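You operate a simulated robot arm through the tools that you are given. There is no shell and no other tool. Be economical: measure what you need, move in short steps, check, and stop when the job is done.

You run a simulated two-armed robot. Do the job below in one go: nothing can be reset, and whatever is moved stays where it is left.

## Task
Stack the jar labelled "berry jam" from the top of the potting table on top of the jar marked "currant". Then stack the jar labelled "mint" from the top of the freezer lid on top of the jar that says "apricot jam". Then pull the seed drawer open. Do these in the order given.

Only the result counts: the job must be done as asked and must still hold three seconds after the hand-in. Knocking over, shifting, dropping, spilling or breaking anything else fails it. Lids that push on must go on centred and level and be pressed home; caps that screw on are set level and turned clockwise until they are tight.

## Robot
Two 7-joint arms with two-finger grippers on one trunk, on a base that drives. Base frame: it is fixed to the floor where the robot stands at the start and does not move with it; the origin is under the middle of the robot, x ahead of it, y to its left, z up; the surface under the hand at the start is at about z = 900. Units: mm, rad, N and s.
The left shoulder is at the start at [33, 175, 1278], the right one opposite. With the tool pointing down near the work surface each hand reaches from about 100 to 820 mm from the robot's upright axis, wherever it stands, measured 20 degrees to its own side. Places, roughly: mint jelly jar, orange jam jar, pear jelly jar [-1500, -1000, 1000]; seed drawer [300, -200, 800]. Payload 2.94 kg a hand.
The tool frame of a hand sits at the grasp point between the pads (the TCP): z along the fingers, y along the line on which they close. The tips reach 30 mm beyond it. The gripper opens to 138 mm. The gripper's body begins 109 mm behind the TCP.
Orientation is told as [roll, pitch, yaw] about the base's x, y, z axes, in that order, counted from this pose: with the fingers straight down and closing along the base's y, the tool's x points along the base's -x, its y along +y and its z along -z.

## Interface
- The arms move only by the tool move_arm. It takes "left_targets", "right_targets" or both (then of equal length, played together; a hand with none holds still); each is a list of rows, each a list of 7 numbers: the finger opening in cm, from 0 to 13.8, then the shift along the tool's x, y, z in cm, then the turn, a rotation vector about the tool's x, y, z in degrees. In form: [[gripper, tx, ty, tz, wx, wy, wz], ...]. A call has 1 to 8 rows; each row is the pose to reach, as a shift and turn from the pose commanded when the call began, along the tool's axes at that moment. Each row takes 0.2 s and may step no farther than 50 mm and 0.15 rad from the row before; otherwise, or with a gripper value out of range, the whole call is refused. Where a pose cannot be reached the arm comes as near as it can. A force on the tool above 40 N (or 10 N above the force at the start of the call, whichever is more), or a blocked arm, ends the call early, and 0.2 s more pass. Each finger halts on what it meets, pressing with about 26 N; the grip force reading is that of the motor and also rises with nothing between the fingers. The clock runs only during rows and for 0.2 s after the last one: add rows that repeat a pose to give the fingers time. It gives the time, the measured TCP pose, the force on the tool (base axes), the opening and the grip force at its end, in the units of the frame above (readings bear some noise), with the torque about the TCP (base axes, N m) and any sound that the robot's microphone picked up.
- Cameras (640 x 400 px; columns grow to the right, rows downward): "scene" is now at [59.3, 10.3, 1738.5]; the picture's right is [0.21, -0.98, 0.00], its down [-0.88, -0.18, -0.45] and it looks along [0.44, 0.09, -0.89] (base axes); focal length 214 px, centre (320, 200). "left" rides on the left gripper at [71, -19, -146] in its tool frame; the picture's right is [0.26, 0.96, 0.00], its down [-0.85, 0.23, -0.48] and it looks along [-0.46, 0.12, 0.88] (tool axes); focal length 280 px, centre (320, 200). "right" rides on the right gripper at [71, 19, -146] in its tool frame; the picture's right is [-0.26, 0.97, 0.00], its down [-0.85, -0.23, -0.48] and it looks along [-0.46, -0.12, 0.88] (tool axes); focal length 280 px, centre (320, 200).
- get_image(camera): a new picture of that camera. It takes no simulated time.
- move_column(by): slides the trunk up (or, below 0, down) by that many mm; the arms and the scene camera ride with it, the base frame stays. It gives what a move gives, with no picture.
- base_move(legs): drives the robot by 1 to 6 legs, each [ahead, turn to the left] in mm and rad, along the robot's own axes; the way and the turn of a leg run together, so that a leg with both is an arc; at most 1500 mm and 3.142 rad a leg. The arms and the cameras ride along, it lands a little off, and it stops where it bumps. It gives what a move gives.
- head_to(pan, tilt): turns the head with the scene camera to pan (to the left, within 2.094 rad either way) and tilt (down, from -0.506 to 1.204), counted from straight ahead of the robot. It gives what a move gives.
- pixel_to_xyz(camera, pixels): there is no depth. For up to 12 entries [column, row, z] of the newest picture of that camera ("zoom" is the newest enlarged one), the place [x, y] in the base frame at which the ray of that pixel passes the height z, good to about 3 mm, but the place of the scene camera against the robot may be out by one fixed shift of up to 12 mm in any direction. It takes no simulated time.
- zoom(camera, box): a new picture of the part [left, top, right, bottom] of that camera's present view, enlarged. It takes no simulated time.
- hand_in(): hands the job in; it is judged then, once.

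Work in short steps. Measure before you move; look again where a grasp or a placing could have gone wrong, and mend it. You have 110 turns and 92 pictures in all, those below and enlarged ones among them. Open the grippers and draw the arms clear of the work before you hand the job in, unless the task says otherwise; then end with one line.

The tools are called after "Request:" as a command line: name --argument value ..., lists and objects as JSON in quotes. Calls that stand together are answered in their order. move_arm: Moves the arms, as the interface text tells. Its arguments: {"type":"object","properties":{"left_targets":{"type":"array","items":{"type":"array","items":{"type":"number"}}},"right_targets":{"type":"array","items":{"type":"array","items":{"type":"number"}}}},"required":[]} The other tools are called the same way: move_column (by) slides the trunk up or down; base_move (legs) drives the base; head_to (pan, tilt) turns the head that bears the scene camera; get_image (camera) takes a picture; pixel_to_xyz (camera, pixels) gives the place at which the rays of pixels pass given heights; zoom (camera, box) takes an enlarged picture of a part of a camera's view; hand_in () hands the job in.

At the start:

```text
time: 0.0
left_eef_pos: [587.6, 424.0, 1292.1]
left_ee_rot: [0.001, 0.003, 0.001]
left_contact_force: [0.3, -1.0, 0.7]
left_moment: [-0.02, 0.03, 0.0]
left_width: 138.1
left_finger_force: 0.2
right_eef_pos: [586.8, -172.3, 1278.7]
right_ee_rot: [0.001, 0.0, 0.0]
right_contact_force: [0.0, 0.1, 0.4]
right_moment: [0.0, 0.0, -0.01]
right_width: 137.8
right_finger_force: 0.1
trunk travel left (down, up): [-450.0, 284.0]
robot x, y, heading: [-0.2, 3.6, -0.002]
head pan, tilt: [0.206, 1.107]
```

scene: 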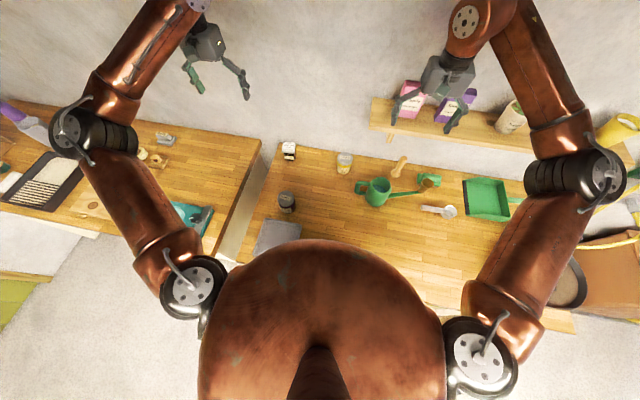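
right: 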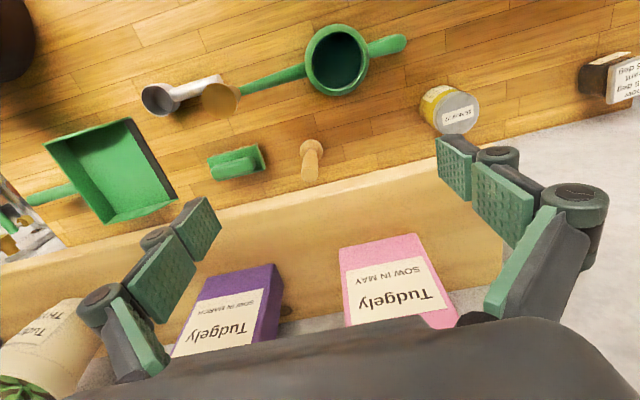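
left: 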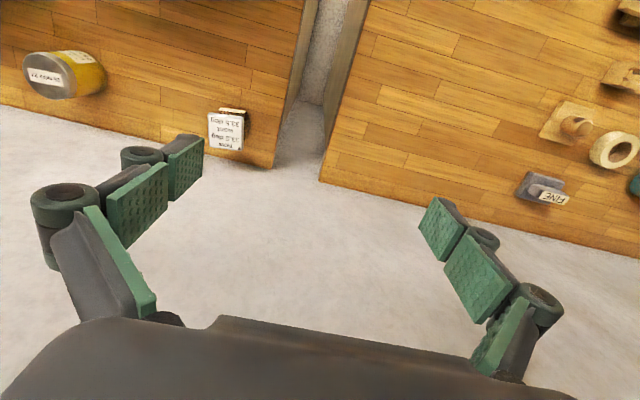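

The scene shows a bench with small jars near (288,150), (343,162), (286,200). I zoom in there to read the labels.

Request:
zoom --camera "scene" --box '[240, 130, 400, 230]'

Request:
zoom --camera "right" --box '[400, 40, 640, 190]'

Request:
zoom --camera "left" --box '[0, 20, 260, 180]'

```text
4.00 times, centred on (320, 180) of scene
```

zoom: 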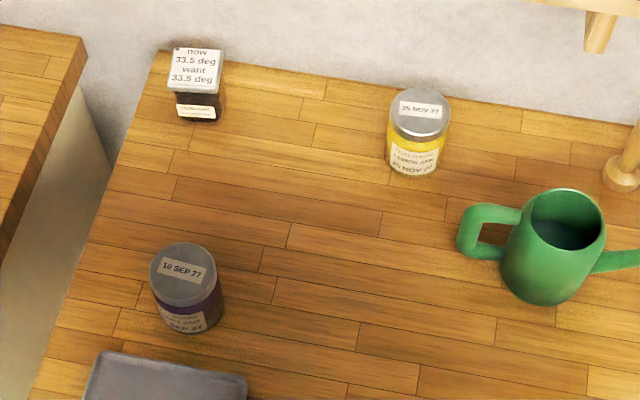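

```text
2.67 times, centred on (520, 115) of right
```

zoom: 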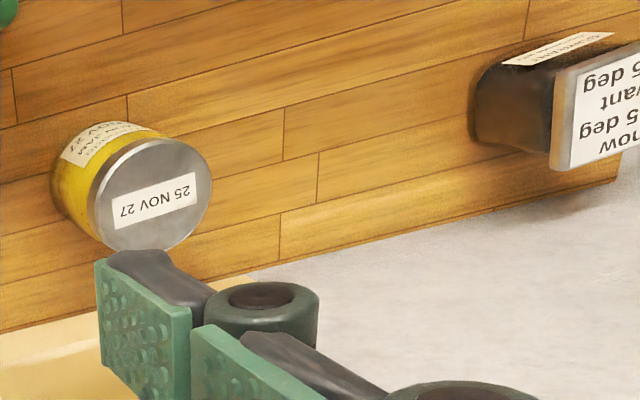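

```text
2.46 times, centred on (130, 100) of left
```

zoom: 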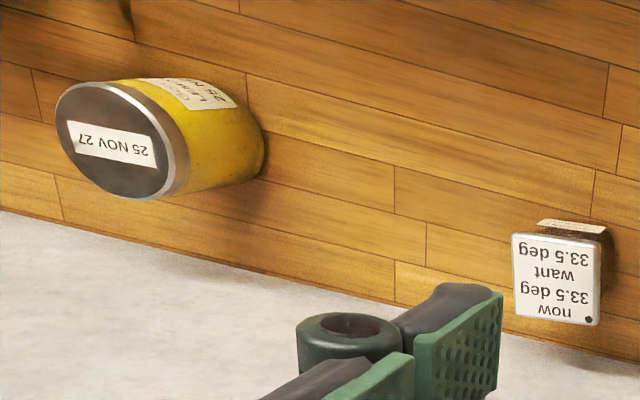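

The yellow jar reads lemon jam and the dark purple one is unclear. I zoom closer on the purple jar's label.

Request:
zoom --camera "scene" --box '[272, 186, 304, 216]'

Request:
head_to --pan 0.7 --tilt 0.7

Request:
get_image --camera "scene"

Request:
head_to --pan -0.6 --tilt 0.7

Request:
get_image --camera "scene"

Request:
head_to --pan -2.09 --tilt 0.5

Request:
get_image --camera "scene"

Request:
head_to --pan 2.09 --tilt 0.5

Request:
get_image --camera "scene"

```text
13.33 times, centred on (288, 201) of scene
```

zoom: 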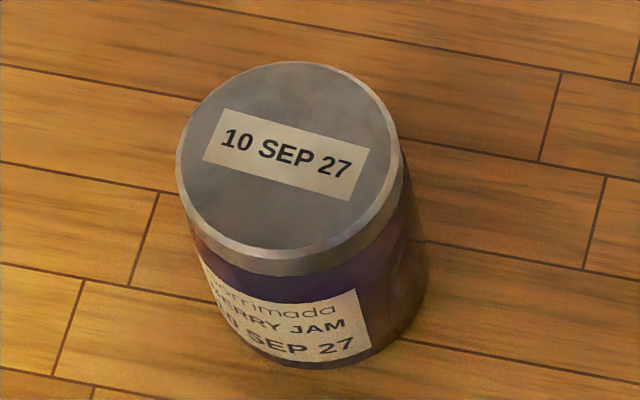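

```text
time: 0.9
left_eef_pos: [588.7, 425.0, 1290.4]
left_ee_rot: [0.0, 0.002, -0.001]
left_contact_force: [0.0, 0.4, -0.3]
left_moment: [-0.01, 0.03, -0.02]
left_width: 138.1
left_finger_force: 0.0
right_eef_pos: [588.4, -172.5, 1278.1]
right_ee_rot: [0.0, 0.0, 0.0]
right_contact_force: [0.1, 0.2, -0.3]
right_moment: [0.01, 0.02, 0.01]
right_width: 137.9
right_finger_force: 0.1
trunk travel left (down, up): [-450.0, 284.0]
robot x, y, heading: [-0.3, 1.0, -0.0]
head pan, tilt: [0.7, 0.7]
```

```text
84 pictures are left
```

scene: 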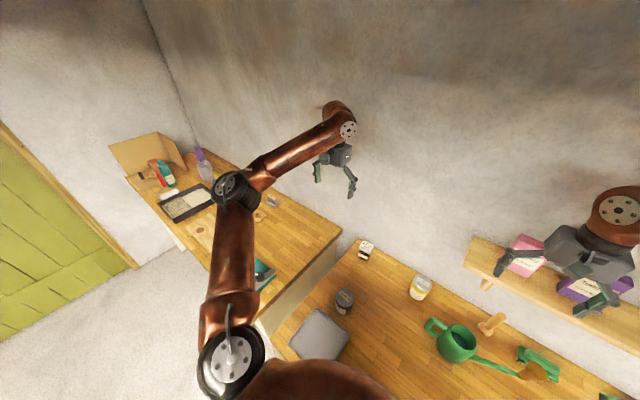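

```text
time: 2.4
left_eef_pos: [587.1, 425.6, 1291.5]
left_ee_rot: [-0.001, 0.003, 0.002]
left_contact_force: [1.1, -0.6, -0.2]
left_moment: [0.02, 0.0, 0.0]
left_width: 138.1
left_finger_force: 0.0
right_eef_pos: [587.7, -172.5, 1277.7]
right_ee_rot: [0.0, -0.001, 0.0]
right_contact_force: [-0.4, -0.5, -0.8]
right_moment: [-0.02, -0.01, -0.02]
right_width: 137.9
right_finger_force: 0.0
trunk travel left (down, up): [-450.0, 284.0]
robot x, y, heading: [-1.2, -0.9, 0.001]
head pan, tilt: [-0.6, 0.7]
```

```text
83 pictures are left
```

scene: 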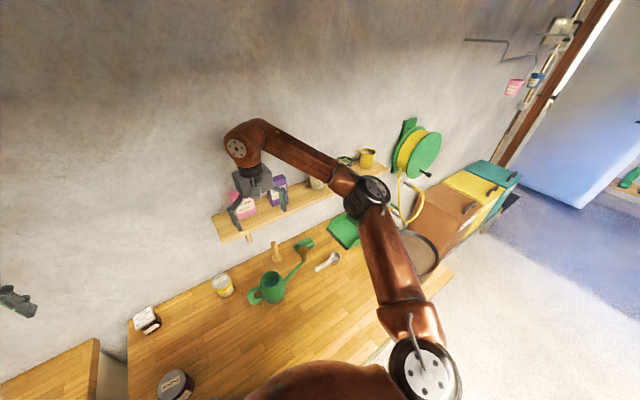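

```text
time: 4.0
left_eef_pos: [587.2, 424.8, 1291.8]
left_ee_rot: [-0.002, 0.001, 0.001]
left_contact_force: [0.1, 0.0, 1.3]
left_moment: [0.02, -0.06, -0.02]
left_width: 138.0
left_finger_force: 0.1
right_eef_pos: [588.8, -172.0, 1278.7]
right_ee_rot: [0.002, -0.001, -0.001]
right_contact_force: [-0.6, -0.9, 0.7]
right_moment: [-0.04, 0.0, -0.03]
right_width: 138.0
right_finger_force: 0.0
trunk travel left (down, up): [-450.0, 284.0]
robot x, y, heading: [1.7, 2.5, 0.007]
head pan, tilt: [-2.089, 0.499]
```

```text
82 pictures are left
```

scene: 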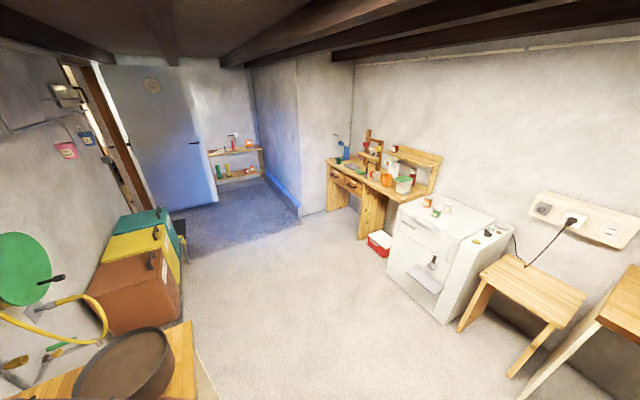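

```text
time: 7.4
left_eef_pos: [586.5, 425.6, 1290.7]
left_ee_rot: [-0.001, 0.0, 0.001]
left_contact_force: [0.3, -0.4, 0.2]
left_moment: [0.02, 0.02, 0.02]
left_width: 137.9
left_finger_force: 0.1
right_eef_pos: [588.4, -172.4, 1278.0]
right_ee_rot: [0.001, 0.0, 0.0]
right_contact_force: [0.0, -0.3, -0.4]
right_moment: [-0.02, -0.01, 0.03]
right_width: 137.8
right_finger_force: 0.0
trunk travel left (down, up): [-450.0, 284.0]
robot x, y, heading: [-2.7, -1.2, 0.005]
head pan, tilt: [2.089, 0.499]
```

```text
81 pictures are left
```

scene: 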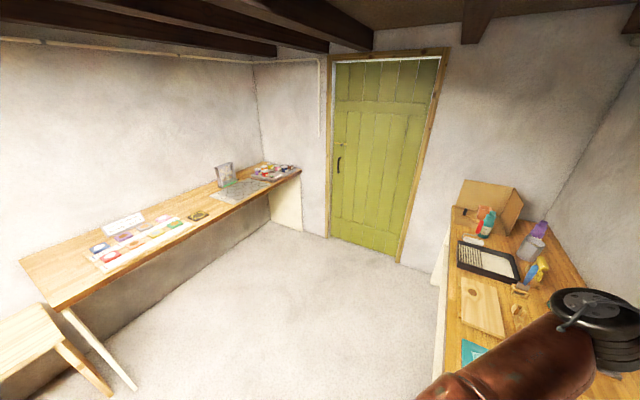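

The freezer is behind to the right with jars on it. The dark jar at the bench's far-left has a square white top; I look back and zoom on it and the others.

Request:
zoom --camera "left" --box '[190, 95, 260, 165]'

Request:
head_to --pan 0.3 --tilt 0.7

Request:
get_image --camera "scene"

```text
5.71 times, centred on (225, 130) of left
```

zoom: 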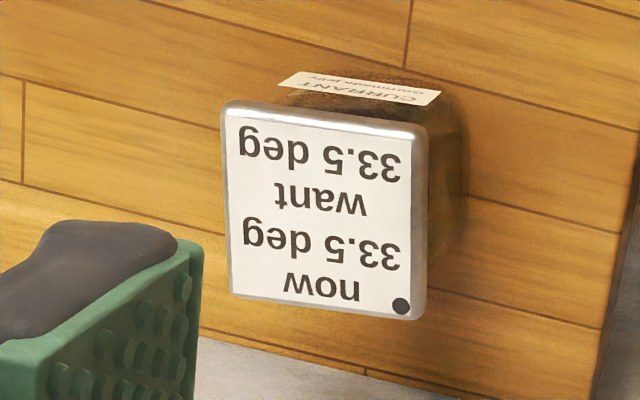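

```text
time: 9.2
left_eef_pos: [587.6, 424.8, 1291.1]
left_ee_rot: [-0.001, 0.001, 0.0]
left_contact_force: [-0.3, -0.1, 0.2]
left_moment: [0.01, -0.01, -0.05]
left_width: 138.0
left_finger_force: 0.0
right_eef_pos: [589.3, -173.2, 1279.1]
right_ee_rot: [0.001, 0.0, 0.0]
right_contact_force: [0.7, -0.3, 0.4]
right_moment: [-0.02, 0.02, -0.02]
right_width: 138.0
right_finger_force: 0.1
trunk travel left (down, up): [-450.0, 284.0]
robot x, y, heading: [-0.3, 0.4, -0.003]
head pan, tilt: [0.3, 0.7]
```

```text
79 pictures are left
```

scene: 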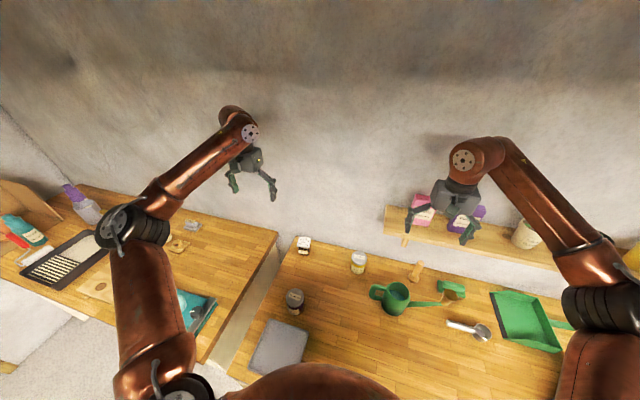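

The square dark jar is CURRANT, the purple one BERRY JAM. I get rough places of both from the scene and zoom there.

Request:
zoom --camera "scene" --box '[270, 225, 334, 321]'

Request:
pixel_to_xyz --camera "scene" --pixels '[[295, 292, 980], [295, 292, 960], [296, 312, 900], [303, 240, 960], [304, 254, 900], [319, 245, 900], [276, 300, 900]]'

Request:
pixel_to_xyz --camera "left" --pixels '[[226, 132, 960], [226, 132, 940], [240, 110, 900], [50, 78, 960]]'

```text
4.17 times, centred on (302, 273) of scene
```

zoom: 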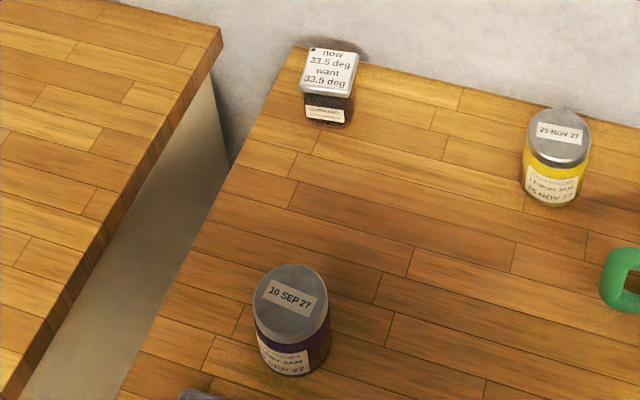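

```text
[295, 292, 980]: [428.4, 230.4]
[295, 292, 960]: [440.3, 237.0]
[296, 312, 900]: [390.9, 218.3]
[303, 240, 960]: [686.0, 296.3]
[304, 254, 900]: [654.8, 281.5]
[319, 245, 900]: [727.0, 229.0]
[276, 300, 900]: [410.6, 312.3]
```

```text
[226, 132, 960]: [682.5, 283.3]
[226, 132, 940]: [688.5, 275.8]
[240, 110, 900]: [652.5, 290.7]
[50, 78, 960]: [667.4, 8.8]
```

I move the left hand over the berry jar, about [425, 230, 1150], to see it with the hand camera.

Request:
move_arm --left_targets '[[13.8, 2.7, -3.2, 2.3, 0, 0, 0], [13.8, 5.4, -6.4, 4.6, 0, 0, 0], [13.8, 8.1, -9.6, 7, 0, 0, 0], [13.8, 10.8, -12.8, 9.3, 0, 0, 0], [13.8, 13.5, -16, 11.6, 0, 0, 0], [13.8, 16.2, -19.3, 14, 0, 0, 0], [13.8, 16.2, -19.3, 14, 0, 0, 0]]'

Request:
get_image --camera "left"

```text
time: 10.8
left_eef_pos: [425.5, 231.7, 1150.8]
left_ee_rot: [0.0, 0.0, 0.0]
left_contact_force: [-0.6, 0.4, 0.0]
left_moment: [-0.01, 0.02, 0.02]
left_width: 138.0
left_finger_force: 0.1
right_eef_pos: [588.5, -172.3, 1279.0]
right_ee_rot: [0.001, 0.0, -0.001]
right_contact_force: [0.1, -0.2, 0.6]
right_moment: [0.01, -0.02, 0.02]
right_width: 137.9
right_finger_force: 0.1
trunk travel left (down, up): [-450.0, 284.0]
robot x, y, heading: [-2.0, 0.1, 0.002]
head pan, tilt: [0.3, 0.7]
```

```text
77 pictures are left
```

left: 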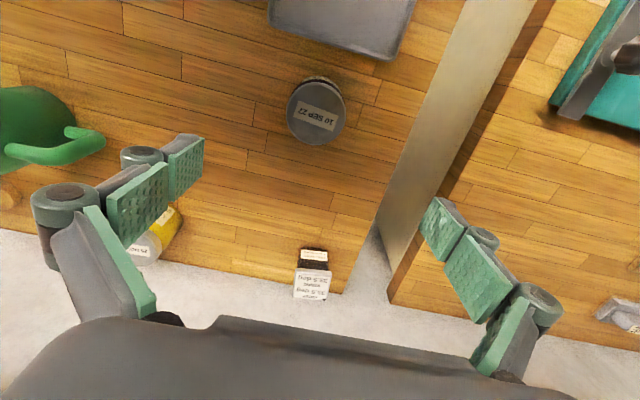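

Berry lid is centred near (316,112), its body's far edge at (318,78). I zoom for edges and compute places for lid edges at several heights.

Request:
zoom --camera "left" --box '[270, 62, 366, 162]'

Request:
zoom --camera "left" --box '[276, 240, 348, 310]'

```text
4.00 times, centred on (318, 112) of left
```

zoom: 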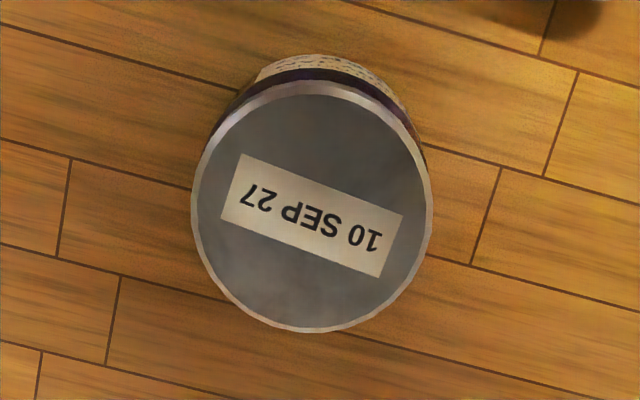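

```text
5.71 times, centred on (312, 275) of left
```

zoom: 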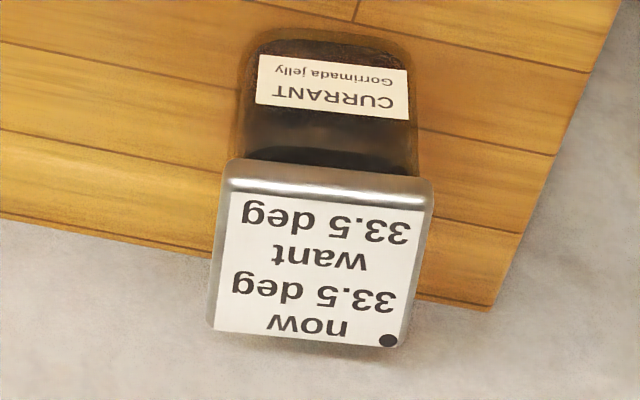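

I convert those edge pixels at several heights: berry lid left (287.8,112), right (346,112), centre (316,113), base edge (320,76); currant base front edge and lid corners.

Request:
pixel_to_xyz --camera "left" --pixels '[[287, 112, 970], [346, 112, 970], [316, 113, 970], [320, 75.8, 900], [316, 82.3, 970], [316, 145, 970], [311, 246.9, 900], [313.5, 271.4, 950], [313.5, 271.4, 970], [296, 271, 970], [331.5, 274, 970], [311.5, 298.5, 970]]'

```text
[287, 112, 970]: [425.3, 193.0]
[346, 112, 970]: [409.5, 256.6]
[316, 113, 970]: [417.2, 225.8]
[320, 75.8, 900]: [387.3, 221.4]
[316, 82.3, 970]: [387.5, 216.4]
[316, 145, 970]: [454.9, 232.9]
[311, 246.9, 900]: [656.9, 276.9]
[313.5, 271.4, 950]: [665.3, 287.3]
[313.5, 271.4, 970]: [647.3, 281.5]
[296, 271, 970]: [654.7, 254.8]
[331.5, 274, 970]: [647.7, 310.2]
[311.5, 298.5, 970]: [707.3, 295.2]
```

Berry lid is about 66 mm wide at [420, 225], height about 70 mm. I lower over it to TCP z ≈ 1050 and look again.

Request:
move_arm --left_targets '[[13.8, 0.5, -0.6, 4, 0, 0, 0], [13.8, 0.5, -0.6, 7, 0, 0, 0], [13.8, 0.5, -0.6, 10, 0, 0, 0], [13.8, 0.5, -0.6, 10, 0, 0, 0]]'

Request:
get_image --camera "left"

```text
time: 11.8
left_eef_pos: [420.6, 225.5, 1051.7]
left_ee_rot: [0.0, -0.001, 0.0]
left_contact_force: [-1.0, 0.4, 0.4]
left_moment: [0.0, 0.02, 0.03]
left_width: 138.2
left_finger_force: 0.0
right_eef_pos: [588.1, -173.4, 1279.0]
right_ee_rot: [0.001, -0.001, -0.001]
right_contact_force: [-0.5, -0.1, 0.6]
right_moment: [-0.01, 0.01, 0.02]
right_width: 137.8
right_finger_force: 0.0
trunk travel left (down, up): [-450.0, 284.0]
robot x, y, heading: [0.5, -4.6, -0.003]
head pan, tilt: [0.3, 0.7]
```

```text
74 pictures are left
```

left: 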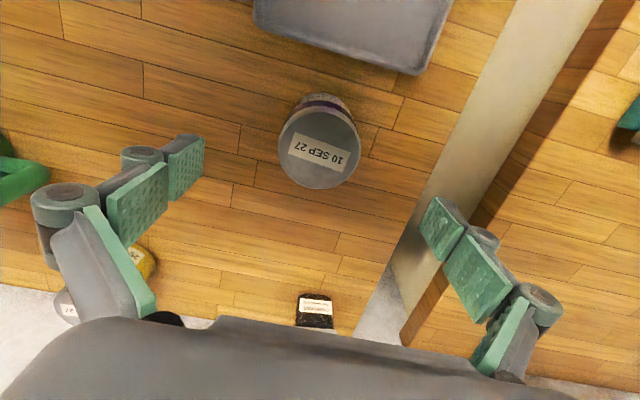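

The lid spans columns 277–360, rows 105–189. I compute its centre and width at candidate heights.

Request:
pixel_to_xyz --camera "left" --pixels '[[277, 146, 970], [360, 149, 970], [318, 105, 970], [319, 189, 970], [277, 146, 980], [360, 149, 980], [318, 105, 980], [319, 189, 980], [322, 93, 900], [313, 328, 900]]'

```text
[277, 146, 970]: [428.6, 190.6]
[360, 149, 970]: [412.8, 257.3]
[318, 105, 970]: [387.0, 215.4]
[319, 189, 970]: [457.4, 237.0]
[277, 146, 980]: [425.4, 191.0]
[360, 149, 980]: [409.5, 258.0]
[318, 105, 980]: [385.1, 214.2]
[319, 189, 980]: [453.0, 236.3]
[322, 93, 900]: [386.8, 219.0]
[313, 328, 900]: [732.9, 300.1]
```

TCP is centred within 1 mm. I lower to TCP z ≈ 942 and close on the body.

Request:
move_arm --left_targets '[[13.8, 0, 0, 4, 0, 0, 0], [13.8, 0, 0, 8, 0, 0, 0], [13.8, 0, 0, 11, 0, 0, 0], [13.8, 0, 0, 11, 0, 0, 0], [9.5, 0, 0, 11, 0, 0, 0], [7.5, 0, 0, 11, 0, 0, 0], [6, 0, 0, 11, 0, 0, 0], [6, 0, 0, 11, 0, 0, 0]]'

Request:
move_arm --left_targets '[[5, 0, 0, 0, 0, 0, 0], [5, 0, 0, 0, 0, 0, 0], [5, 0, 0, 0, 0, 0, 0]]'

Request:
get_image --camera "left"

```text
time: 13.6
left_eef_pos: [419.9, 224.8, 942.9]
left_ee_rot: [0.0, 0.0, 0.0]
left_contact_force: [0.7, -0.4, -0.3]
left_moment: [-0.12, -0.01, -0.05]
left_width: 67.4
left_finger_force: 13.1
right_eef_pos: [587.8, -173.6, 1278.2]
right_ee_rot: [0.0, 0.0, -0.001]
right_contact_force: [-0.5, 0.3, 0.2]
right_moment: [-0.02, 0.02, 0.0]
right_width: 137.9
right_finger_force: 0.0
trunk travel left (down, up): [-450.0, 284.0]
robot x, y, heading: [3.5, -1.0, 0.002]
head pan, tilt: [0.3, 0.7]
```

```text
time: 14.4
left_eef_pos: [420.2, 223.7, 942.0]
left_ee_rot: [0.001, 0.002, 0.001]
left_contact_force: [0.5, -0.9, 1.5]
left_moment: [-0.17, 0.04, 0.02]
left_width: 67.1
left_finger_force: 27.0
right_eef_pos: [589.0, -173.4, 1278.9]
right_ee_rot: [-0.001, 0.0, -0.001]
right_contact_force: [-0.2, 0.5, 0.1]
right_moment: [-0.01, 0.0, 0.01]
right_width: 137.9
right_finger_force: 0.0
trunk travel left (down, up): [-450.0, 284.0]
robot x, y, heading: [-1.2, 2.4, -0.002]
head pan, tilt: [0.3, 0.7]
```

```text
73 pictures are left
```

left: 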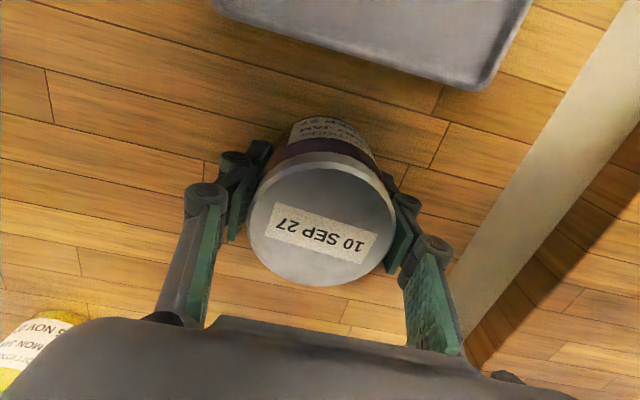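

Gripped at 67 mm. I measure where the lid lies along x relative to the TCP and the base edge, then lift.

Request:
pixel_to_xyz --camera "left" --pixels '[[324, 161, 970], [320, 288, 970], [324, 161, 985], [320, 288, 985], [248, 222, 970], [396, 222, 970], [248, 222, 985], [396, 222, 985], [327, 117, 900]]'

Request:
move_arm --left_targets '[[5, 0, 0, -2, 0, 0, 0], [5, 0, 0, -6, 0, 0, 0], [5, 0, 0, -11, 0, 0, 0], [5, 0, 0, -16, 0, 0, 0], [5, 0, 0, -16, 0, 0, 0]]'

Request:
get_image --camera "left"

```text
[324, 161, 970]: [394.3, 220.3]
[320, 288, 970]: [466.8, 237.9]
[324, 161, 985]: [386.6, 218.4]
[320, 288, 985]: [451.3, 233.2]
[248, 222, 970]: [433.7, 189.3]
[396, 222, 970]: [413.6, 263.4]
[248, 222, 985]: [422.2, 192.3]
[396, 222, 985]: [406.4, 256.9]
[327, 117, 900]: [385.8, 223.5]
```

```text
time: 15.6
left_eef_pos: [420.7, 225.7, 1100.8]
left_ee_rot: [-0.001, 0.001, 0.0]
left_contact_force: [-0.1, 0.3, -4.9]
left_moment: [-0.04, 0.02, 0.02]
left_width: 66.7
left_finger_force: 26.0
right_eef_pos: [588.7, -171.8, 1279.2]
right_ee_rot: [0.0, 0.003, -0.001]
right_contact_force: [0.4, -0.1, -0.5]
right_moment: [-0.01, -0.01, 0.01]
right_width: 138.1
right_finger_force: 0.1
trunk travel left (down, up): [-450.0, 284.0]
robot x, y, heading: [-4.6, 0.1, -0.005]
head pan, tilt: [0.3, 0.7]
```

```text
72 pictures are left
```

left: 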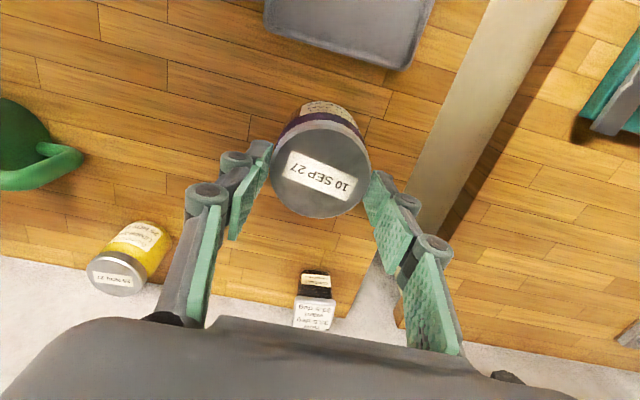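

The lid looks smaller (100 px against 148), so the jar has slipped down in the grip. I check from the scene camera.

Request:
get_image --camera "scene"

Request:
zoom --camera "left" --box '[220, 80, 420, 240]'

```text
71 pictures are left
```

scene: 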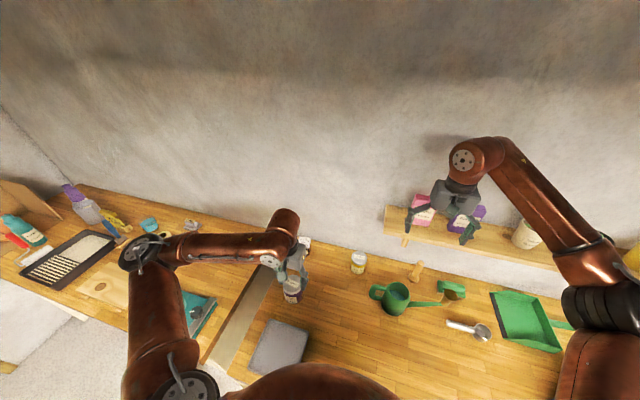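

```text
2.50 times, centred on (320, 160) of left
```

zoom: 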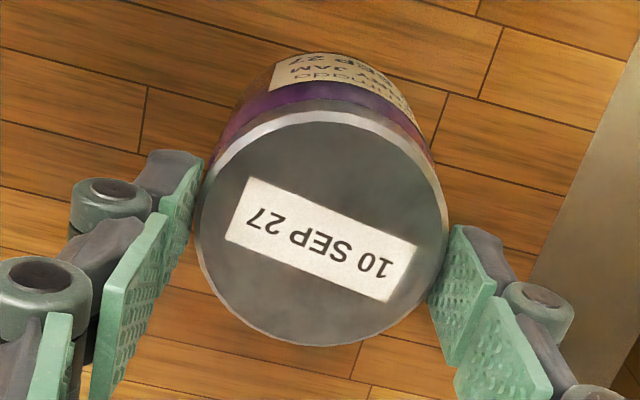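

The jar hangs by the lid edge at the tips, about 98 mm above the table. I lower it back at once, gently, to rest on the table.

Request:
move_arm --left_targets '[[5, 0, 0, 3, 0, 0, 0], [5, 0, 0, 6, 0, 0, 0], [5, 0, 0, 8, 0, 0, 0], [5, 0, 0, 9, 0, 0, 0], [5, 0, 0, 9.7, 0, 0, 0]]'

Request:
get_image --camera "left"

```text
time: 16.8
left_eef_pos: [420.3, 224.7, 1007.9]
left_ee_rot: [0.0, -0.003, -0.001]
left_contact_force: [0.5, 1.9, 12.4]
left_moment: [0.05, 0.47, 0.05]
left_width: 66.6
left_finger_force: 26.1
right_eef_pos: [586.3, -172.9, 1278.6]
right_ee_rot: [-0.001, 0.001, 0.002]
right_contact_force: [0.1, 0.4, -0.5]
right_moment: [0.01, -0.01, 0.0]
right_width: 138.3
right_finger_force: 0.0
trunk travel left (down, up): [-450.0, 284.0]
robot x, y, heading: [-1.1, 1.9, -0.003]
head pan, tilt: [0.3, 0.7]
```

```text
69 pictures are left
```

left: 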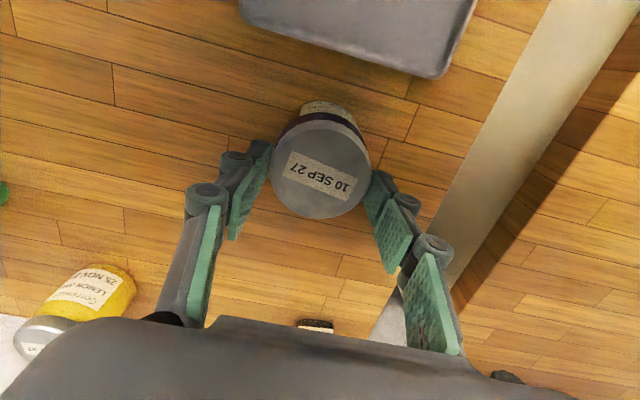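

It rests on the table again. The body is slippery; I regrip higher, on the lid and shoulder (TCP ≈ 975), then lift only a little and check.

Request:
move_arm --left_targets '[[8.5, 0, 0, 0, 0, 0, 0], [8.5, 0, 0, 0, 0, 0, 0], [8.5, 0, 0, 1.5, 0, 0, 0], [8.5, 0, 0, 2.8, 0, 0, 0], [7, 0, 0, 2.8, 0, 0, 0], [5, 0, 0, 2.8, 0, 0, 0], [5, 0, 0, 2.8, 0, 0, 0], [5, 0, 0, 2.8, 0, 0, 0]]'

Request:
get_image --camera "left"

Request:
move_arm --left_targets '[[5, 0, 0, -0.5, 0, 0, 0], [5, 0, 0, -1, 0, 0, 0], [5, 0, 0, -1.5, 0, 0, 0], [5, 0, 0, -2, 0, 0, 0], [5, 0, 0, -2, 0, 0, 0]]'

Request:
get_image --camera "left"

```text
time: 18.6
left_eef_pos: [420.0, 225.7, 976.6]
left_ee_rot: [-0.001, 0.001, -0.001]
left_contact_force: [1.3, 0.7, 0.7]
left_moment: [0.08, -0.07, 0.02]
left_width: 66.7
left_finger_force: 25.7
right_eef_pos: [589.0, -173.9, 1279.6]
right_ee_rot: [0.0, 0.0, 0.0]
right_contact_force: [0.0, -0.1, 0.7]
right_moment: [0.0, -0.04, 0.02]
right_width: 138.2
right_finger_force: 0.0
trunk travel left (down, up): [-450.0, 284.0]
robot x, y, heading: [1.5, 2.9, 0.002]
head pan, tilt: [0.3, 0.7]
```

```text
68 pictures are left
```

left: 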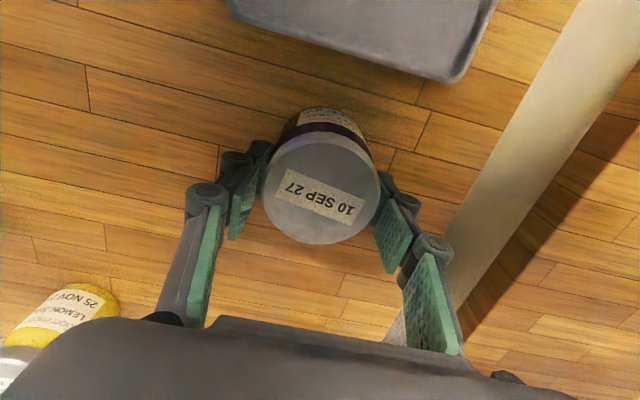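

```text
time: 19.8
left_eef_pos: [420.0, 226.0, 996.5]
left_ee_rot: [-0.001, 0.002, -0.001]
left_contact_force: [-0.9, 0.3, -3.9]
left_moment: [-0.03, -0.04, 0.03]
left_width: 66.5
left_finger_force: 25.8
right_eef_pos: [588.2, -172.3, 1278.5]
right_ee_rot: [0.002, 0.001, 0.0]
right_contact_force: [0.4, 0.4, 0.6]
right_moment: [-0.01, -0.01, -0.01]
right_width: 137.9
right_finger_force: 0.1
trunk travel left (down, up): [-450.0, 284.0]
robot x, y, heading: [-0.7, 0.6, -0.001]
head pan, tilt: [0.3, 0.7]
```

```text
67 pictures are left
```

left: 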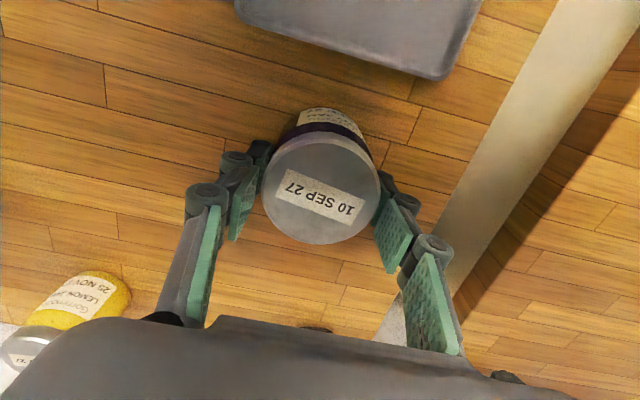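

No slip with the lid grip and slow motion. Triangulating the two earlier left views puts the currant lid at about [676, 284], top z ≈ 975. I raise slowly to TCP ≈ 1112.

Request:
move_arm --left_targets '[[5, 0, 0, -1, 0, 0, 0], [5, 0, 0, -3, 0, 0, 0], [5, 0, 0, -5, 0, 0, 0], [5, 0, 0, -7, 0, 0, 0], [5, 0, 0, -9, 0, 0, 0], [5, 0, 0, -10.5, 0, 0, 0], [5, 0, 0, -11.5, 0, 0, 0]]'

Request:
get_image --camera "left"

```text
time: 21.4
left_eef_pos: [421.1, 225.5, 1110.5]
left_ee_rot: [0.001, 0.002, 0.0]
left_contact_force: [0.8, -0.3, -4.4]
left_moment: [0.01, -0.02, 0.01]
left_width: 66.3
left_finger_force: 26.2
right_eef_pos: [588.4, -171.9, 1277.8]
right_ee_rot: [0.0, 0.001, 0.0]
right_contact_force: [1.2, -0.2, -0.1]
right_moment: [0.0, -0.01, -0.02]
right_width: 138.0
right_finger_force: 0.0
trunk travel left (down, up): [-450.0, 284.0]
robot x, y, heading: [2.2, 0.7, 0.0]
head pan, tilt: [0.3, 0.7]
```

```text
66 pictures are left
```

left: 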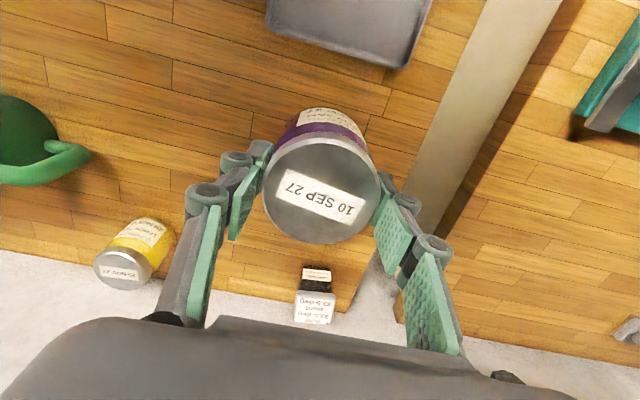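

Still held the same. Currant's lid centre is near (314,307); I check it at z 975 and begin the crossing.

Request:
pixel_to_xyz --camera "left" --pixels '[[314.5, 307, 975], [321, 190, 1113], [125, 275, 975]]'

Request:
move_arm --left_targets '[[5, -1.5, 0.3, 0, 0, 0, 0], [5, -4, 0.9, 0, 0, 0, 0], [5, -7, 1.6, 0, 0, 0, 0], [5, -10, 2.3, 0, 0, 0, 0], [5, -13, 3.0, 0, 0, 0, 0], [5, -16, 3.7, 0, 0, 0, 0], [5, -18, 4.1, 0, 0, 0, 0], [5, -19, 4.4, 0, 0, 0, 0]]'

Request:
get_image --camera "left"

```text
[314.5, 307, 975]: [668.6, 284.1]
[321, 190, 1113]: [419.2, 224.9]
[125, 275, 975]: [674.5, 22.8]
```

```text
time: 23.2
left_eef_pos: [611.4, 268.3, 1111.0]
left_ee_rot: [0.0, 0.002, 0.001]
left_contact_force: [-0.3, 0.9, -4.2]
left_moment: [0.0, -0.02, 0.01]
left_width: 66.5
left_finger_force: 25.8
right_eef_pos: [590.2, -172.5, 1278.4]
right_ee_rot: [0.0, 0.002, 0.0]
right_contact_force: [-0.5, -0.6, 0.2]
right_moment: [0.02, 0.0, -0.01]
right_width: 137.8
right_finger_force: 0.1
trunk travel left (down, up): [-450.0, 284.0]
robot x, y, heading: [2.7, -0.7, -0.001]
head pan, tilt: [0.3, 0.7]
```

```text
65 pictures are left
```

left: 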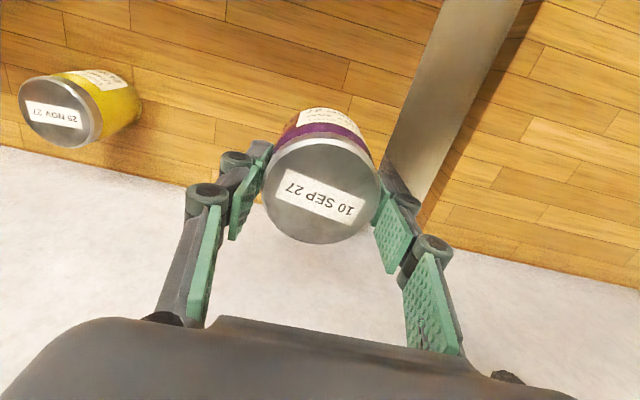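

Held well. I move on to over the currant jar, TCP ≈ [677, 285], and check from the scene.

Request:
move_arm --left_targets '[[5, -1.5, 0.4, 0, 0, 0, 0], [5, -3.5, 0.9, 0, 0, 0, 0], [5, -5.5, 1.4, 0, 0, 0, 0], [5, -6.55, 1.65, 0, 0, 0, 0], [5, -6.55, 1.65, 1.5, 0, 0, 0], [5, -6.55, 1.65, 2.5, 0, 0, 0]]'

Request:
zoom --camera "scene" --box '[260, 190, 356, 270]'

Request:
zoom --camera "right" --box '[480, 0, 640, 120]'

```text
time: 24.6
left_eef_pos: [675.6, 286.1, 1085.5]
left_ee_rot: [0.001, 0.003, -0.001]
left_contact_force: [-1.1, 0.3, -4.7]
left_moment: [-0.01, -0.02, -0.01]
left_width: 66.2
left_finger_force: 26.0
right_eef_pos: [589.0, -171.9, 1278.8]
right_ee_rot: [-0.001, 0.002, 0.001]
right_contact_force: [-0.2, 0.5, -0.6]
right_moment: [0.0, -0.01, -0.01]
right_width: 138.0
right_finger_force: 0.1
trunk travel left (down, up): [-450.0, 284.0]
robot x, y, heading: [0.7, 3.9, -0.004]
head pan, tilt: [0.3, 0.7]
```

```text
5.00 times, centred on (308, 230) of scene
```

zoom: 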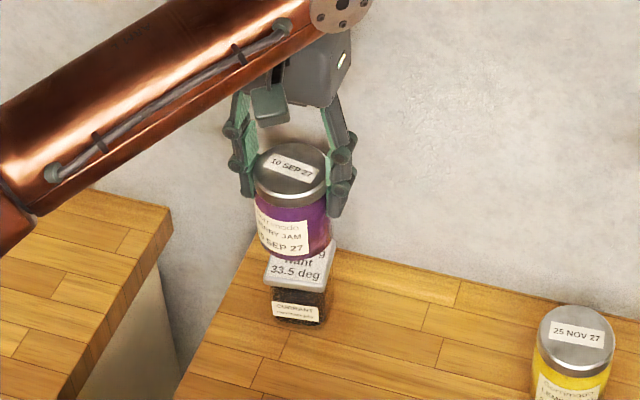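

```text
3.33 times, centred on (560, 60) of right
```

zoom: 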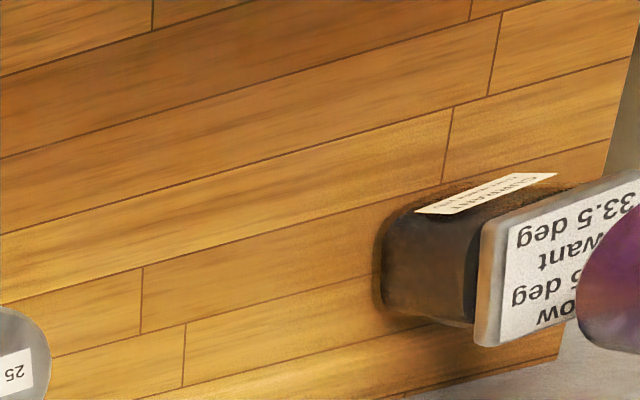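

Well aligned (berry base ≈ column 296, currant lid ≈ 299 in the zoom). I nudge 2 mm to −y and lower toward contact at TCP ≈ 1052.

Request:
move_arm --left_targets '[[5, 0, -0.2, 1, 0, 0, 0], [5, 0, -0.2, 2, 0, 0, 0], [5, 0, -0.2, 2.7, 0, 0, 0], [5, 0, -0.2, 3.0, 0, 0, 0], [5, 0, -0.2, 3.2, 0, 0, 0]]'

Request:
zoom --camera "scene" --box '[260, 190, 356, 270]'

```text
time: 25.8
left_eef_pos: [676.7, 283.9, 1054.1]
left_ee_rot: [-0.001, 0.001, -0.001]
left_contact_force: [-0.6, -0.1, -4.9]
left_moment: [-0.02, 0.04, 0.01]
left_width: 66.4
left_finger_force: 25.9
right_eef_pos: [588.1, -172.9, 1278.7]
right_ee_rot: [-0.001, 0.003, -0.001]
right_contact_force: [-0.5, 0.3, 0.8]
right_moment: [0.02, 0.02, 0.02]
right_width: 138.1
right_finger_force: 0.2
trunk travel left (down, up): [-450.0, 284.0]
robot x, y, heading: [-0.3, -2.3, 0.002]
head pan, tilt: [0.3, 0.7]
```

```text
5.00 times, centred on (308, 230) of scene
```

zoom: 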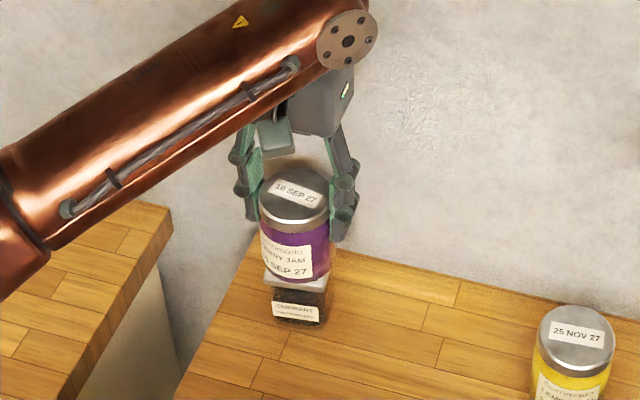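

Nearly there, no contact yet. I lower in 1–1.5 mm steps.

Request:
move_arm --left_targets '[[5, 0, 0, 0.15, 0, 0, 0], [5, 0, 0, 0.3, 0, 0, 0], [5, 0, 0, 0.4, 0, 0, 0]]'

```text
time: 26.6
left_eef_pos: [676.5, 284.4, 1050.6]
left_ee_rot: [0.001, 0.001, 0.004]
left_contact_force: [0.5, -0.6, -1.5]
left_moment: [0.05, 0.07, 0.02]
left_width: 66.4
left_finger_force: 25.7
right_eef_pos: [588.7, -172.9, 1279.1]
right_ee_rot: [0.0, 0.0, 0.0]
right_contact_force: [0.2, -0.5, -0.6]
right_moment: [-0.05, 0.06, -0.03]
right_width: 138.0
right_finger_force: 0.0
trunk travel left (down, up): [-450.0, 284.0]
robot x, y, heading: [3.3, 1.0, -0.001]
head pan, tilt: [0.3, 0.7]
```

Force eased from −4.9 to −1.5, so the jar is landing. One more millimetre, then open slowly.

Request:
move_arm --left_targets '[[5, 0, 0, 0.1, 0, 0, 0], [5, 0, 0, 0.1, 0, 0, 0]]'

Request:
zoom --camera "scene" --box '[276, 210, 332, 260]'

```text
time: 27.2
left_eef_pos: [675.8, 283.7, 1050.8]
left_ee_rot: [0.001, -0.001, 0.0]
left_contact_force: [2.4, 1.5, 6.1]
left_moment: [0.1, 0.08, -0.01]
left_width: 66.3
left_finger_force: 26.5
right_eef_pos: [588.7, -172.8, 1278.9]
right_ee_rot: [0.0, 0.0, 0.001]
right_contact_force: [0.1, -0.2, -0.7]
right_moment: [0.0, 0.0, 0.04]
right_width: 137.9
right_finger_force: 0.1
trunk travel left (down, up): [-450.0, 284.0]
robot x, y, heading: [-3.3, -3.8, 0.003]
head pan, tilt: [0.3, 0.7]
```

```text
8.00 times, centred on (304, 235) of scene
```

zoom: 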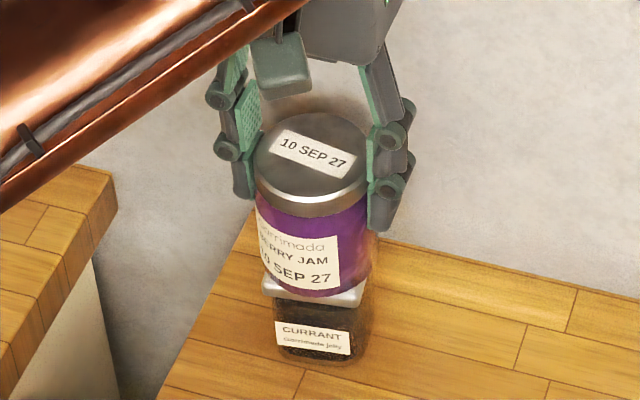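

Firm contact and centred. I open and rise clear.

Request:
move_arm --left_targets '[[7.2, 0, 0, 0, 0, 0, 0], [9, 0, 0, 0, 0, 0, 0], [12, 0, 0, 0, 0, 0, 0], [13.5, 0, 0, 0, 0, 0, 0], [13.5, 0, 0, -3, 0, 0, 0], [13.5, 0, 0, -7, 0, 0, 0], [13.5, 0, 0, -11.5, 0, 0, 0], [13.5, 0, 0, -16, 0, 0, 0]]'

Request:
zoom --camera "scene" --box '[276, 210, 332, 260]'

```text
time: 29.0
left_eef_pos: [675.5, 283.2, 1210.6]
left_ee_rot: [0.0, 0.0, 0.0]
left_contact_force: [-0.7, -0.6, -0.7]
left_moment: [0.0, 0.0, -0.05]
left_width: 134.6
left_finger_force: 0.0
right_eef_pos: [587.4, -173.7, 1278.7]
right_ee_rot: [0.001, 0.001, -0.001]
right_contact_force: [-0.2, -1.2, -0.2]
right_moment: [0.02, 0.0, 0.02]
right_width: 138.0
right_finger_force: 0.0
trunk travel left (down, up): [-450.0, 284.0]
robot x, y, heading: [0.8, -1.7, -0.0]
head pan, tilt: [0.3, 0.7]
```

```text
8.00 times, centred on (304, 235) of scene
```

zoom: 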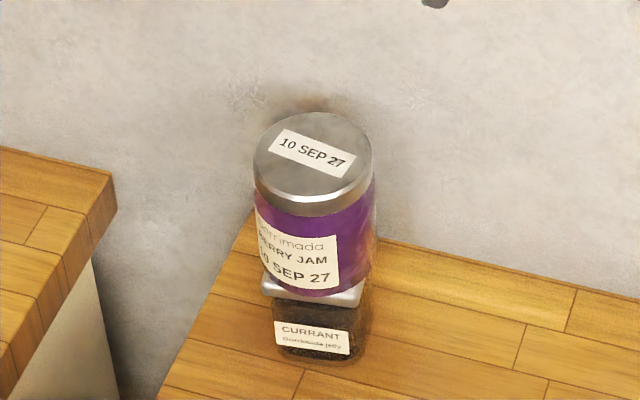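

The first stack stands. I retract both arms before driving.

Request:
move_arm --left_targets '[[13.5, 4, 0, -0.5, 0, 0, 0], [13.5, 8.5, 0, -1, 0, 0, 0], [13.5, 13, 0, -2, 0, 0, 0], [13.5, 17.5, 0, -3, 0, 0, 0], [13.5, 22, 0, -4, 0, 0, 0], [13.5, 26, 0, -5, 0, 0, 0], [13.5, 30, 0, -6, 0, 0, 0]]' --right_targets '[[13.5, 3, -1, 0, 0, 0, 0], [13.5, 6, -2, 0, 0, 0, 0], [13.5, 9, -3, 0, 0, 0, 0], [13.5, 12, -4, 0, 0, 0, 0], [13.5, 15, -5, 0, 0, 0, 0], [13.5, 18, -6, 0, 0, 0, 0], [13.5, 21, -7, 0, 0, 0, 0]]'

Request:
base_move --legs '[[-300, 0], [0, -2.094]]'

Request:
head_to --pan -0.5 --tilt 0.6

Request:
get_image --camera "scene"

```text
time: 30.6
left_eef_pos: [371.2, 283.5, 1271.1]
left_ee_rot: [0.002, 0.001, 0.0]
left_contact_force: [-0.3, -0.9, 0.1]
left_moment: [0.03, -0.06, 0.01]
left_width: 135.0
left_finger_force: 0.1
right_eef_pos: [374.4, -243.2, 1278.6]
right_ee_rot: [0.001, -0.001, 0.0]
right_contact_force: [0.0, -0.3, 0.4]
right_moment: [0.05, -0.09, 0.03]
right_width: 134.8
right_finger_force: 0.1
trunk travel left (down, up): [-450.0, 284.0]
robot x, y, heading: [2.1, 1.1, 0.002]
head pan, tilt: [0.3, 0.7]
```

```text
time: 37.6
left_eef_pos: [-245.0, -466.2, 1269.8]
left_ee_rot: [0.0, 0.003, -2.102]
left_contact_force: [-0.6, 0.1, 0.5]
left_moment: [0.02, 0.01, -0.02]
left_width: 135.1
left_finger_force: 0.1
right_eef_pos: [-701.5, -201.7, 1276.8]
right_ee_rot: [0.0, 0.0, -2.101]
right_contact_force: [0.6, 0.0, -0.1]
right_moment: [-0.01, 0.01, -0.01]
right_width: 135.1
right_finger_force: 0.0
trunk travel left (down, up): [-450.0, 284.0]
robot x, y, heading: [-299.5, 1.4, -2.105]
head pan, tilt: [0.3, 0.7]
```

```text
time: 38.8
left_eef_pos: [-244.2, -466.0, 1269.7]
left_ee_rot: [0.001, 0.001, -2.103]
left_contact_force: [-0.5, 0.5, 0.6]
left_moment: [0.02, 0.0, -0.02]
left_width: 135.0
left_finger_force: 0.1
right_eef_pos: [-701.9, -202.4, 1278.0]
right_ee_rot: [0.0, -0.001, -2.102]
right_contact_force: [0.1, -0.8, -0.3]
right_moment: [0.03, -0.04, 0.0]
right_width: 135.3
right_finger_force: 0.0
trunk travel left (down, up): [-450.0, 284.0]
robot x, y, heading: [-295.1, 0.7, -2.105]
head pan, tilt: [-0.499, 0.6]
```

```text
59 pictures are left
```

scene: 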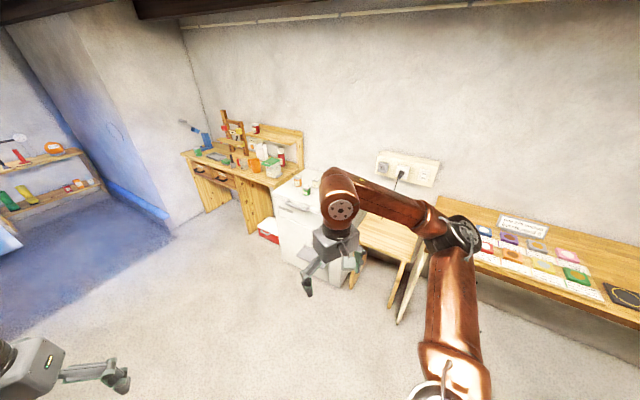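

The freezer shows at columns 275–350. I measure its footprint and top roughly.

Request:
zoom --camera "scene" --box '[230, 130, 390, 300]'

Request:
pixel_to_xyz --camera "scene" --pixels '[[281, 258, 0], [345, 290, 0], [274, 210, 900], [274, 210, 950], [297, 182, 950], [306, 190, 950], [302, 173, 900], [320, 218, 900], [320, 218, 950]]'

```text
2.35 times, centred on (310, 215) of scene
```

zoom: 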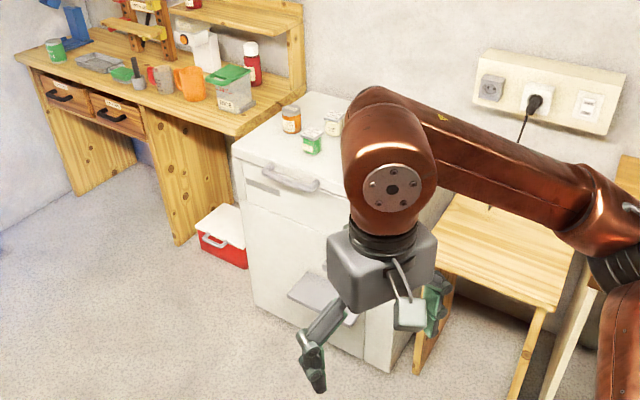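

```text
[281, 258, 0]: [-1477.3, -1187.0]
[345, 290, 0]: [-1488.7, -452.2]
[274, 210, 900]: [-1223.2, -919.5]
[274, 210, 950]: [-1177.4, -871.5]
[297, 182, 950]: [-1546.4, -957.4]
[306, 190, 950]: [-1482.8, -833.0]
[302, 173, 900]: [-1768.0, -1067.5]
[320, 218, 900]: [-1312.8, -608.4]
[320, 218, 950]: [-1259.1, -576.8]
```

I refine: front-left top corner is about (273,196), bottom (282,259).

Request:
pixel_to_xyz --camera "scene" --pixels '[[272.5, 196, 950], [272.5, 196, 850], [272.5, 196, 750], [272.5, 196, 650], [282, 259, 0], [297.6, 186, 850], [305, 194, 850], [314, 186, 850], [275, 158, 900], [300, 138, 900]]'

```text
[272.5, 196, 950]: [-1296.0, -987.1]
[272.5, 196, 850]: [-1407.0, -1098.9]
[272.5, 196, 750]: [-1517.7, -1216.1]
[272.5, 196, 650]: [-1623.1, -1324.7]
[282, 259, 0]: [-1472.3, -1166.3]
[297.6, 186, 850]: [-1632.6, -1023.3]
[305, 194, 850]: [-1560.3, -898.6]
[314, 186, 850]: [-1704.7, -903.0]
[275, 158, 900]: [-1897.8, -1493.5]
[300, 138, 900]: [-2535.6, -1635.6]
```

Freezer front is near x ≈ −1450, top ≈ 820, jars near [−1630, −950]. I drive to about [−1100, −850] facing −x.

Request:
base_move --legs '[[0, -0.241], [1170, 0], [0, -0.796]]'

Request:
head_to --pan 0.1 --tilt 0.9

Request:
get_image --camera "scene"

```text
time: 45.7
left_eef_pos: [-1172.7, -1302.6, 1269.7]
left_ee_rot: [-0.002, 0.002, -2.345]
left_contact_force: [0.2, 0.4, 0.7]
left_moment: [0.02, 0.04, 0.01]
left_width: 134.9
left_finger_force: 0.2
right_eef_pos: [-1552.8, -936.1, 1277.4]
right_ee_rot: [-0.001, 0.0, -2.343]
right_contact_force: [-0.2, 0.0, 0.0]
right_moment: [-0.01, 0.02, 0.0]
right_width: 134.7
right_finger_force: 0.0
trunk travel left (down, up): [-450.0, 284.0]
robot x, y, heading: [-1118.9, -838.3, -2.337]
head pan, tilt: [-0.499, 0.6]
stopped in leg 2: the robot was blocked; the commanded pose is now the measured one
```

```text
time: 46.7
left_eef_pos: [-1172.2, -1300.8, 1269.6]
left_ee_rot: [-0.001, 0.002, -2.344]
left_contact_force: [0.1, 0.2, 0.0]
left_moment: [0.02, -0.03, 0.0]
left_width: 135.2
left_finger_force: 0.0
right_eef_pos: [-1552.2, -935.0, 1277.6]
right_ee_rot: [0.001, 0.0, -2.341]
right_contact_force: [-0.5, 0.8, 0.0]
right_moment: [0.03, -0.01, 0.01]
right_width: 135.2
right_finger_force: 0.1
trunk travel left (down, up): [-450.0, 284.0]
robot x, y, heading: [-1115.8, -832.9, -2.347]
head pan, tilt: [0.099, 0.901]
```

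```text
57 pictures are left
```

scene: 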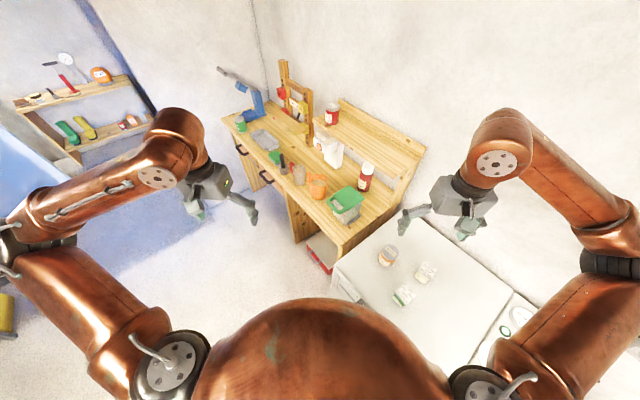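

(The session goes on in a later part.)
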